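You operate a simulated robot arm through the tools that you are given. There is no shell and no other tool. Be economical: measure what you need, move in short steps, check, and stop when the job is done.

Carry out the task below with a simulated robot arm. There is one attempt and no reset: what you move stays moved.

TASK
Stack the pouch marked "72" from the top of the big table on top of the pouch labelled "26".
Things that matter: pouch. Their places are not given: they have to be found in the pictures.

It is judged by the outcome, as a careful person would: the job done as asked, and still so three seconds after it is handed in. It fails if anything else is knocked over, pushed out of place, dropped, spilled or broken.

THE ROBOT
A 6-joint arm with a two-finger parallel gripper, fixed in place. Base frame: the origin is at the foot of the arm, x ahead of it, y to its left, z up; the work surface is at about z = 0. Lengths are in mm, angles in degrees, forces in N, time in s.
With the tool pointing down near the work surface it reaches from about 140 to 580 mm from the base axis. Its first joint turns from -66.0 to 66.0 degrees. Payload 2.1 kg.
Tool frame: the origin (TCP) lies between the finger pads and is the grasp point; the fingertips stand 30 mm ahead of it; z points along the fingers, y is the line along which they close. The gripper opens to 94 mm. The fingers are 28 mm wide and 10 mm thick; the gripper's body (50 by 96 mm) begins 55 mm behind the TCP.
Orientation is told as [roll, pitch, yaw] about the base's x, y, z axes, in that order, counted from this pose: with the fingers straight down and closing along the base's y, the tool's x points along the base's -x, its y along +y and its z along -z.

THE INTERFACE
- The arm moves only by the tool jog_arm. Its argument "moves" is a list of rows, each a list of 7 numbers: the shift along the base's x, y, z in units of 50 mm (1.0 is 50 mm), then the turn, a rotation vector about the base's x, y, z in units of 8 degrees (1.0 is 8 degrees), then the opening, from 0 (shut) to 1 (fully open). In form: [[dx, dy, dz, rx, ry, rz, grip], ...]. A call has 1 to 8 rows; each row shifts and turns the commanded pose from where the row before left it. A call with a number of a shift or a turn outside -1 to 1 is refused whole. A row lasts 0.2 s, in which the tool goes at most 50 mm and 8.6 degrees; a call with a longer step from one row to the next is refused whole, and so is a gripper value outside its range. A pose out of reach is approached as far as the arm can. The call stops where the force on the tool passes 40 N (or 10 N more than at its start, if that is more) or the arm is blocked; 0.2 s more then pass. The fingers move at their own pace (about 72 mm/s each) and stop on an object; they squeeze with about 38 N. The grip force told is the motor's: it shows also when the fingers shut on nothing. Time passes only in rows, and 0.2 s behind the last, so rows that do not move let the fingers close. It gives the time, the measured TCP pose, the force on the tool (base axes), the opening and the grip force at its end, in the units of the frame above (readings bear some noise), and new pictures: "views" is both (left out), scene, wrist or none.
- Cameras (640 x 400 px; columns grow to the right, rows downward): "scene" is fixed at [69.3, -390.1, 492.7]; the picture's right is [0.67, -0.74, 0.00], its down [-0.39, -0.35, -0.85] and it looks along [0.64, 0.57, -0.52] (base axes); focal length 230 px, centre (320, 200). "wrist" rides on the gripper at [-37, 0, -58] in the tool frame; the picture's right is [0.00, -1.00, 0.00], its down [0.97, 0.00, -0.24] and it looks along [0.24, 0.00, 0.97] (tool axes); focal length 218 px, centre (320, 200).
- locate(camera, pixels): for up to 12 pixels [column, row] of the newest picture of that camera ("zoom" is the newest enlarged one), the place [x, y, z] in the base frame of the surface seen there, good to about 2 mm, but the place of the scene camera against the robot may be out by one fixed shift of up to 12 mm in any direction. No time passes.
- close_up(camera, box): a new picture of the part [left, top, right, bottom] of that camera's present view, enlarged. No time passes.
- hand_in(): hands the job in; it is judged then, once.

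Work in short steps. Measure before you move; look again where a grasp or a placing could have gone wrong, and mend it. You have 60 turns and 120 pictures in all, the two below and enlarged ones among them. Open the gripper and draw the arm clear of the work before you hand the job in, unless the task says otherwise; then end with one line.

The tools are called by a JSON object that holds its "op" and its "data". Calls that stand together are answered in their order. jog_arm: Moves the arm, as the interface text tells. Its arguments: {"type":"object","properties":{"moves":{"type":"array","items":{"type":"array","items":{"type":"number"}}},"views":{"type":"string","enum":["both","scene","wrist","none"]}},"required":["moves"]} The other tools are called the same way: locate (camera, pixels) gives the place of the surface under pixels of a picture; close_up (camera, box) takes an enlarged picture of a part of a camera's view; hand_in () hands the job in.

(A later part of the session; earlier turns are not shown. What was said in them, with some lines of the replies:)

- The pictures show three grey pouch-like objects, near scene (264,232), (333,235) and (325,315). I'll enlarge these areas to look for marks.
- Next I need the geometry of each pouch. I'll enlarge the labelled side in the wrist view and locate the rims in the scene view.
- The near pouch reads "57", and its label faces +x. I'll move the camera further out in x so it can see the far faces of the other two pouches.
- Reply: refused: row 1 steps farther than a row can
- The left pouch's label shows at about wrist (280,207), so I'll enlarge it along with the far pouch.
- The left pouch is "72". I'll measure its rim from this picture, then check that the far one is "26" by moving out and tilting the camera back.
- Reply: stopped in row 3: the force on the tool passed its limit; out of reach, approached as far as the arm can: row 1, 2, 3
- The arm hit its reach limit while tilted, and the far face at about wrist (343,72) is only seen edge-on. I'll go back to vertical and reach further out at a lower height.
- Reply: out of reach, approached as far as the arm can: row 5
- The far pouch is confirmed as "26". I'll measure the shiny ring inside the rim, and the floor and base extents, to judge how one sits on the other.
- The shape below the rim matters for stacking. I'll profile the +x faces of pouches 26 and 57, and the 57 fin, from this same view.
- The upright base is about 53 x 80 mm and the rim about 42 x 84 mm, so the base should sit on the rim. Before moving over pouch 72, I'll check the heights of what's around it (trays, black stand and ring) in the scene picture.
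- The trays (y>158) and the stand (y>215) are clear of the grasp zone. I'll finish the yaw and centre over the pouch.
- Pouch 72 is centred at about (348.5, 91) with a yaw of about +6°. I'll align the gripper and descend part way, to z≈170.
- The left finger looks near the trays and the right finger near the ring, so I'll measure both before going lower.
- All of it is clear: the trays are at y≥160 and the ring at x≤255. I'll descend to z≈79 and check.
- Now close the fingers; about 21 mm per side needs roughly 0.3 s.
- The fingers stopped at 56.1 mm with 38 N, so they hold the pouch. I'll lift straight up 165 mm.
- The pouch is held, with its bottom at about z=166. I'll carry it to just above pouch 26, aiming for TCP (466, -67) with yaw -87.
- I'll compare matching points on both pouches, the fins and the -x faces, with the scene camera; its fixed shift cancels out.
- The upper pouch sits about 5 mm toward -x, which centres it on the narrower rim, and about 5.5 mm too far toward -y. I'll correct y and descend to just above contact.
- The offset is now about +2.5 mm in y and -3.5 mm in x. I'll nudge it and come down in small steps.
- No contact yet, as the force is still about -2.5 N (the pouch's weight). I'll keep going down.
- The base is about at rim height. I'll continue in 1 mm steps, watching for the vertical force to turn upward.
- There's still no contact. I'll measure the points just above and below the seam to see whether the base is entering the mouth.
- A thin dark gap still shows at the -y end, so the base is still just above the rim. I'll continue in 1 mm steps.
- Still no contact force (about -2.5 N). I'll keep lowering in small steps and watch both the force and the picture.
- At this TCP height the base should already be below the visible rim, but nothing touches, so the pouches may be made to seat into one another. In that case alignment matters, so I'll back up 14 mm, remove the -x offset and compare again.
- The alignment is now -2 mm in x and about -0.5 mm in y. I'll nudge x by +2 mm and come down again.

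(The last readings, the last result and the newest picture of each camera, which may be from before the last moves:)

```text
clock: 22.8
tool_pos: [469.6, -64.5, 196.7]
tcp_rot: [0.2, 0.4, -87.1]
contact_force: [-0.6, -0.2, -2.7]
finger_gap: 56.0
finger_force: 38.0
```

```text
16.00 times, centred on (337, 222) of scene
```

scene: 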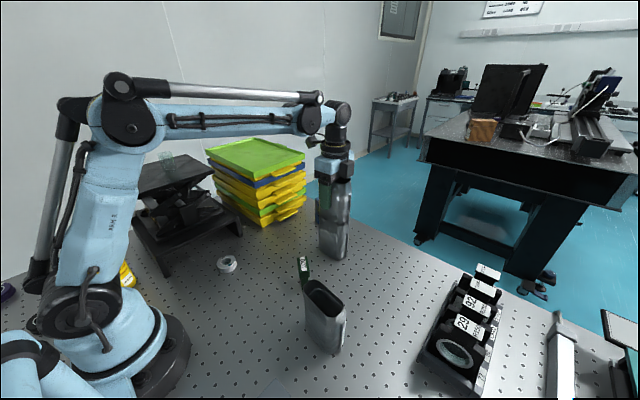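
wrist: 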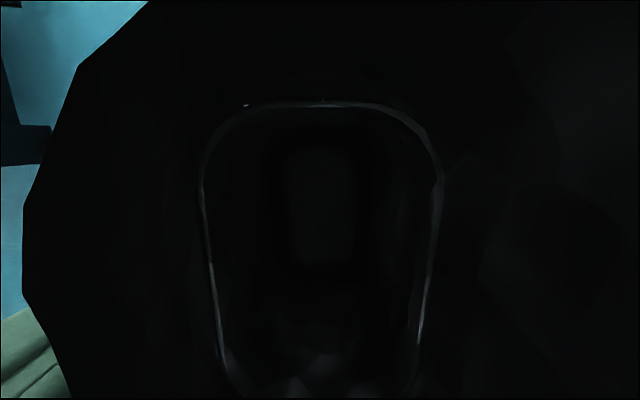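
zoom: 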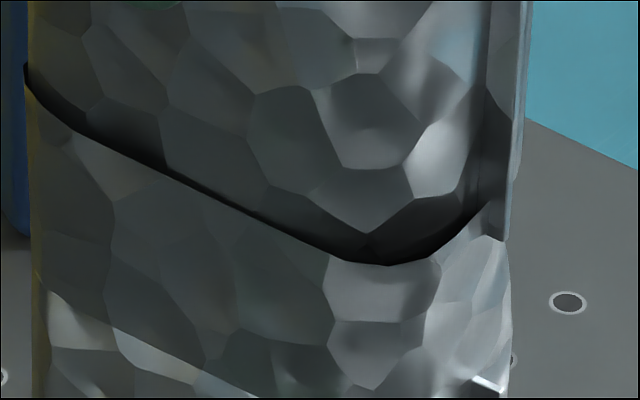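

Now the base is going inside the rim all the way round, so this is a nesting fit. I'll continue down gently until the force shows it is seated.

{"op": "jog_arm", "data": {"moves": [[0, 0, -0.04, 0, 0, 0, 0], [0, 0, -0.04, 0, 0, 0, 0], [0, 0, 0, 0, 0, 0, 0]], "views": "none"}}

{"op": "jog_arm", "data": {"moves": [[0, 0, -0.04, 0, 0, 0, 0], [0, 0, -0.04, 0, 0, 0, 0], [0, 0, 0, 0, 0, 0, 0]], "views": "scene"}}

{"op": "close_up", "data": {"camera": "scene", "box": [305, 180, 365, 265]}}

```text
clock: 23.6
tool_pos: [470.9, -64.6, 192.3]
tcp_rot: [0.3, 0.4, -87.1]
contact_force: [0.0, 0.1, -1.9]
finger_gap: 56.2
finger_force: 38.4
```

```text
clock: 24.4
tool_pos: [469.8, -64.2, 188.5]
tcp_rot: [0.4, 0.4, -87.2]
contact_force: [0.1, -0.6, -2.5]
finger_gap: 56.0
finger_force: 38.4
```

scene: 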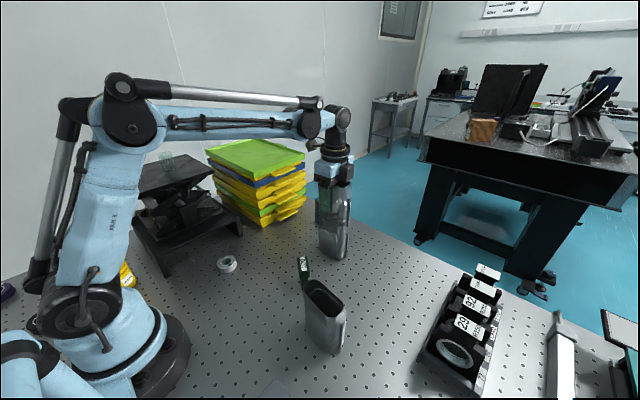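

```text
4.71 times, centred on (335, 222) of scene
```

zoom: 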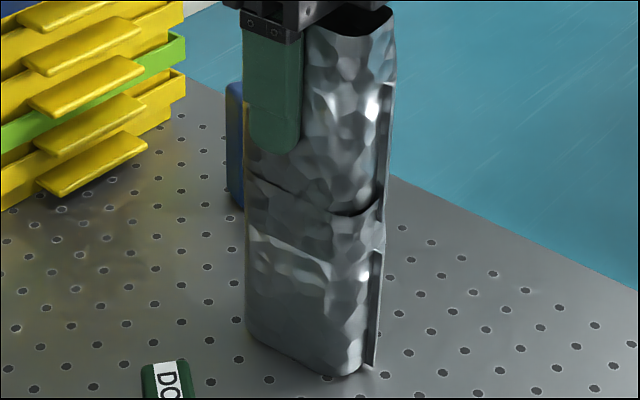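

It is going in cleanly, with the base about 15 mm inside. I'll keep on toward the ledge at z≈90, which means TCP ≈ 169.

{"op": "jog_arm", "data": {"moves": [[0, 0, -0.04, 0, 0, 0, 0], [0, 0, -0.04, 0, 0, 0, 0], [0, 0, -0.04, 0, 0, 0, 0], [0, 0, 0, 0, 0, 0, 0]], "views": "none"}}

{"op": "jog_arm", "data": {"moves": [[0, 0, -0.04, 0, 0, 0, 0], [0, 0, -0.04, 0, 0, 0, 0], [0, 0, 0, 0, 0, 0, 0]], "views": "scene"}}

{"op": "close_up", "data": {"camera": "scene", "box": [305, 180, 365, 265]}}

```text
clock: 25.4
tool_pos: [470.9, -63.1, 184.0]
tcp_rot: [0.3, 0.4, -87.0]
contact_force: [0.6, -0.1, -2.3]
finger_gap: 56.1
finger_force: 37.7
```

```text
clock: 26.2
tool_pos: [469.9, -64.4, 179.6]
tcp_rot: [0.3, 0.4, -86.9]
contact_force: [-0.2, 0.0, -2.9]
finger_gap: 56.2
finger_force: 38.2
```

scene: 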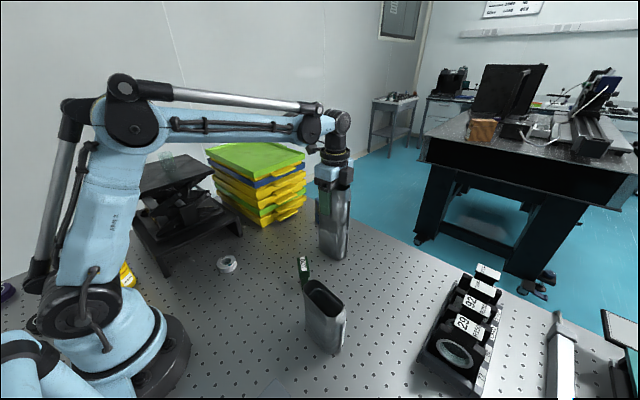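

```text
4.71 times, centred on (335, 222) of scene
```

zoom: 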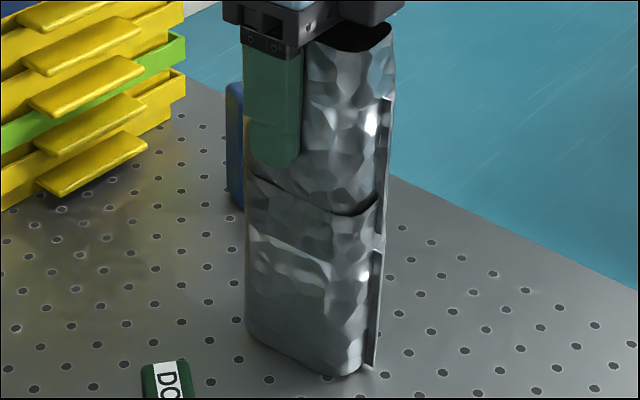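

{"op": "jog_arm", "data": {"moves": [[0, 0, -0.04, 0, 0, 0, 0], [0, 0, -0.04, 0, 0, 0, 0], [0, 0, 0, 0, 0, 0, 0]], "views": "none"}}

{"op": "jog_arm", "data": {"moves": [[0, 0, -0.04, 0, 0, 0, 0], [0, 0, 0, 0, 0, 0, 0]], "views": "none"}}

{"op": "jog_arm", "data": {"moves": [[0, 0, -0.04, 0, 0, 0, 0], [0, 0, 0, 0, 0, 0, 0]], "views": "none"}}

```text
clock: 27.0
tool_pos: [469.7, -63.7, 175.4]
tcp_rot: [0.3, 0.3, -87.0]
contact_force: [0.6, -0.3, -2.3]
finger_gap: 56.4
finger_force: 37.6
```

```text
clock: 27.6
tool_pos: [471.3, -64.3, 174.2]
tcp_rot: [0.3, 0.4, -87.0]
contact_force: [-0.7, 0.1, -3.0]
finger_gap: 55.9
finger_force: 38.2
```

```text
clock: 28.2
tool_pos: [470.0, -63.7, 171.2]
tcp_rot: [0.3, 0.4, -87.0]
contact_force: [0.6, -0.2, -2.9]
finger_gap: 55.8
finger_force: 38.0
```

TCP is at 171 with no contact yet; the ledge is expected at about 169. I'll continue in 1 mm steps.

{"op": "jog_arm", "data": {"moves": [[0, 0, -0.03, 0, 0, 0, 0], [0, 0, 0, 0, 0, 0, 0]], "views": "none"}}

{"op": "jog_arm", "data": {"moves": [[0, 0, -0.03, 0, 0, 0, 0], [0, 0, 0, 0, 0, 0, 0]], "views": "scene"}}

{"op": "close_up", "data": {"camera": "scene", "box": [305, 180, 365, 265]}}

```text
clock: 28.8
tool_pos: [469.1, -65.3, 170.9]
tcp_rot: [0.4, 0.4, -87.1]
contact_force: [0.7, 0.1, 6.5]
finger_gap: 55.9
finger_force: 37.9
```

```text
clock: 29.4
tool_pos: [470.3, -64.5, 169.2]
tcp_rot: [0.3, 0.3, -87.1]
contact_force: [4.3, 0.2, 26.5]
finger_gap: 56.1
finger_force: 37.9
```

scene: 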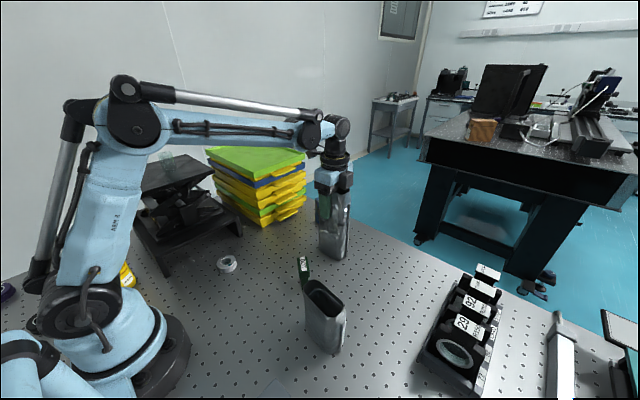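

```text
4.71 times, centred on (335, 222) of scene
```

zoom: 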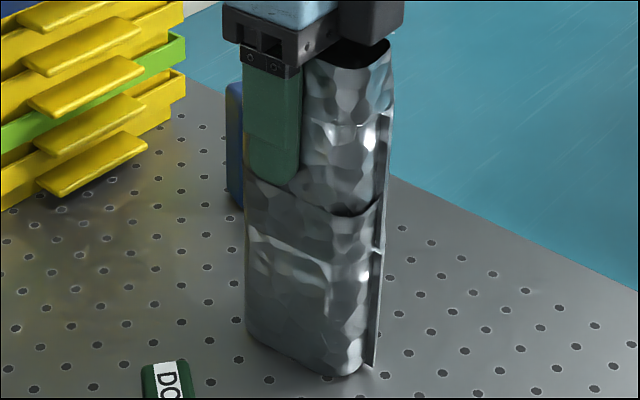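

It is seated: the force rose to 26 N at the ledge height. I'll relieve the press slightly, then open the fingers.

{"op": "jog_arm", "data": {"moves": [[0, 0, 0.03, 0, 0, 0, 0], [0, 0, 0, 0, 0, 0, 0]], "views": "none"}}

{"op": "jog_arm", "data": {"moves": [[0, 0, 0, 0, 0, 0, 0.7], [0, 0, 0, 0, 0, 0, 0.9], [0, 0, 0, 0, 0, 0, 0.9], [0, 0, 0, 0, 0, 0, 0.9]], "views": "scene"}}

{"op": "close_up", "data": {"camera": "scene", "box": [305, 180, 365, 265]}}

```text
clock: 30.0
tool_pos: [470.1, -63.5, 170.0]
tcp_rot: [0.3, 0.4, -87.2]
contact_force: [-0.5, 0.0, -2.6]
finger_gap: 56.0
finger_force: 38.4
```

```text
clock: 31.0
tool_pos: [470.0, -63.2, 170.8]
tcp_rot: [0.3, 0.3, -87.1]
contact_force: [0.6, 0.2, 0.0]
finger_gap: 84.6
finger_force: 0.0
```

scene: 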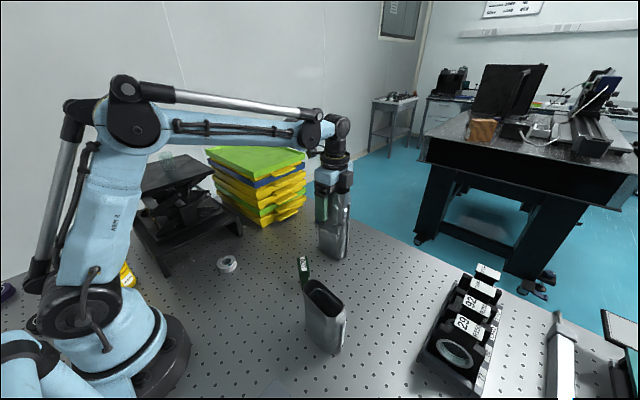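

```text
4.71 times, centred on (335, 222) of scene
```

zoom: 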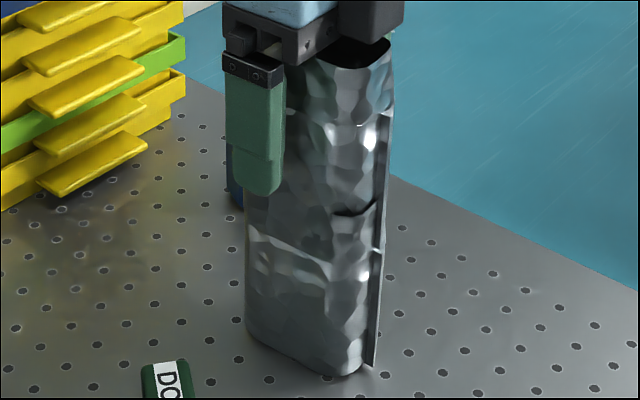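

The pouch is released and standing. I'll open fully and withdraw straight up, then back.

{"op": "jog_arm", "data": {"moves": [[0, 0, 0.2, 0, 0, 0, 1], [0, 0, 0.5, 0, 0, 0, 1], [0, 0, 0.7, 0, 0, 0, 1], [0, 0, 0.7, 0, 0, 0, 1], [-0.3, 0, 0.3, 0, 0, 0, 1], [-0.8, 0, 0, 0, 0, 0, 1], [-0.8, 0, 0, 0, 0, 0, 1], [-0.5, 0, 0, 0, 0, 0, 1]], "views": "both"}}

{"op": "close_up", "data": {"camera": "scene", "box": [290, 160, 370, 270]}}

```text
clock: 32.8
tool_pos: [350.6, -63.8, 290.4]
tcp_rot: [0.3, 0.5, -87.1]
contact_force: [-0.1, 0.5, 0.6]
finger_gap: 94.1
finger_force: 0.0
```

scene: 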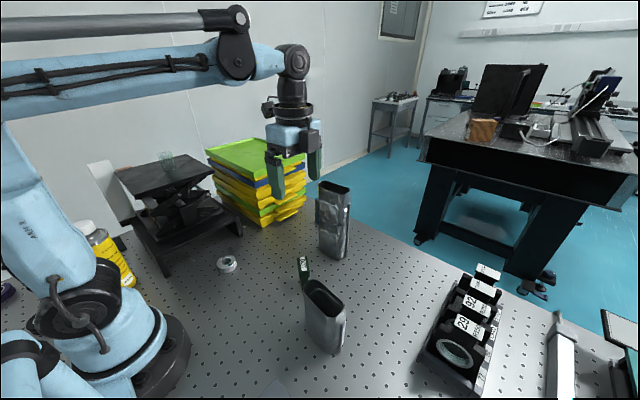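
wrist: 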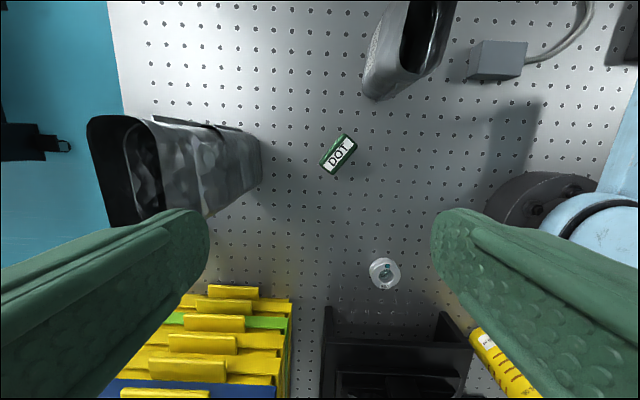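

```text
3.64 times, centred on (330, 215) of scene
```

zoom: 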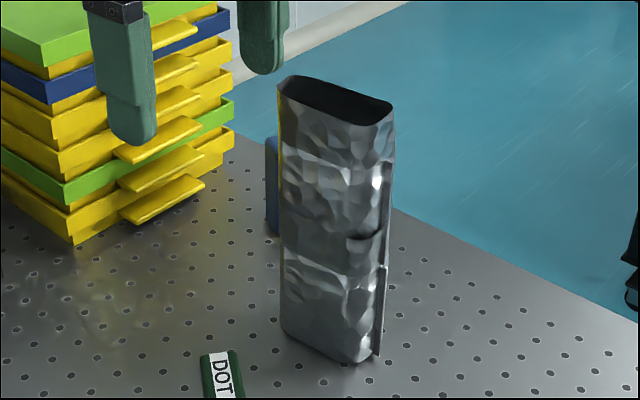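

The stack stands straight and nested at (333,220), the arm is clear, and nothing else has moved. I'll hand it in.

{"op": "hand_in", "data": {}}

```text
The job is handed in.
```

Pouch "72" is stacked on pouch "26", seated about 35 mm into its open top; the stack was upright with the arm clear when I handed in, and nothing else was moved.
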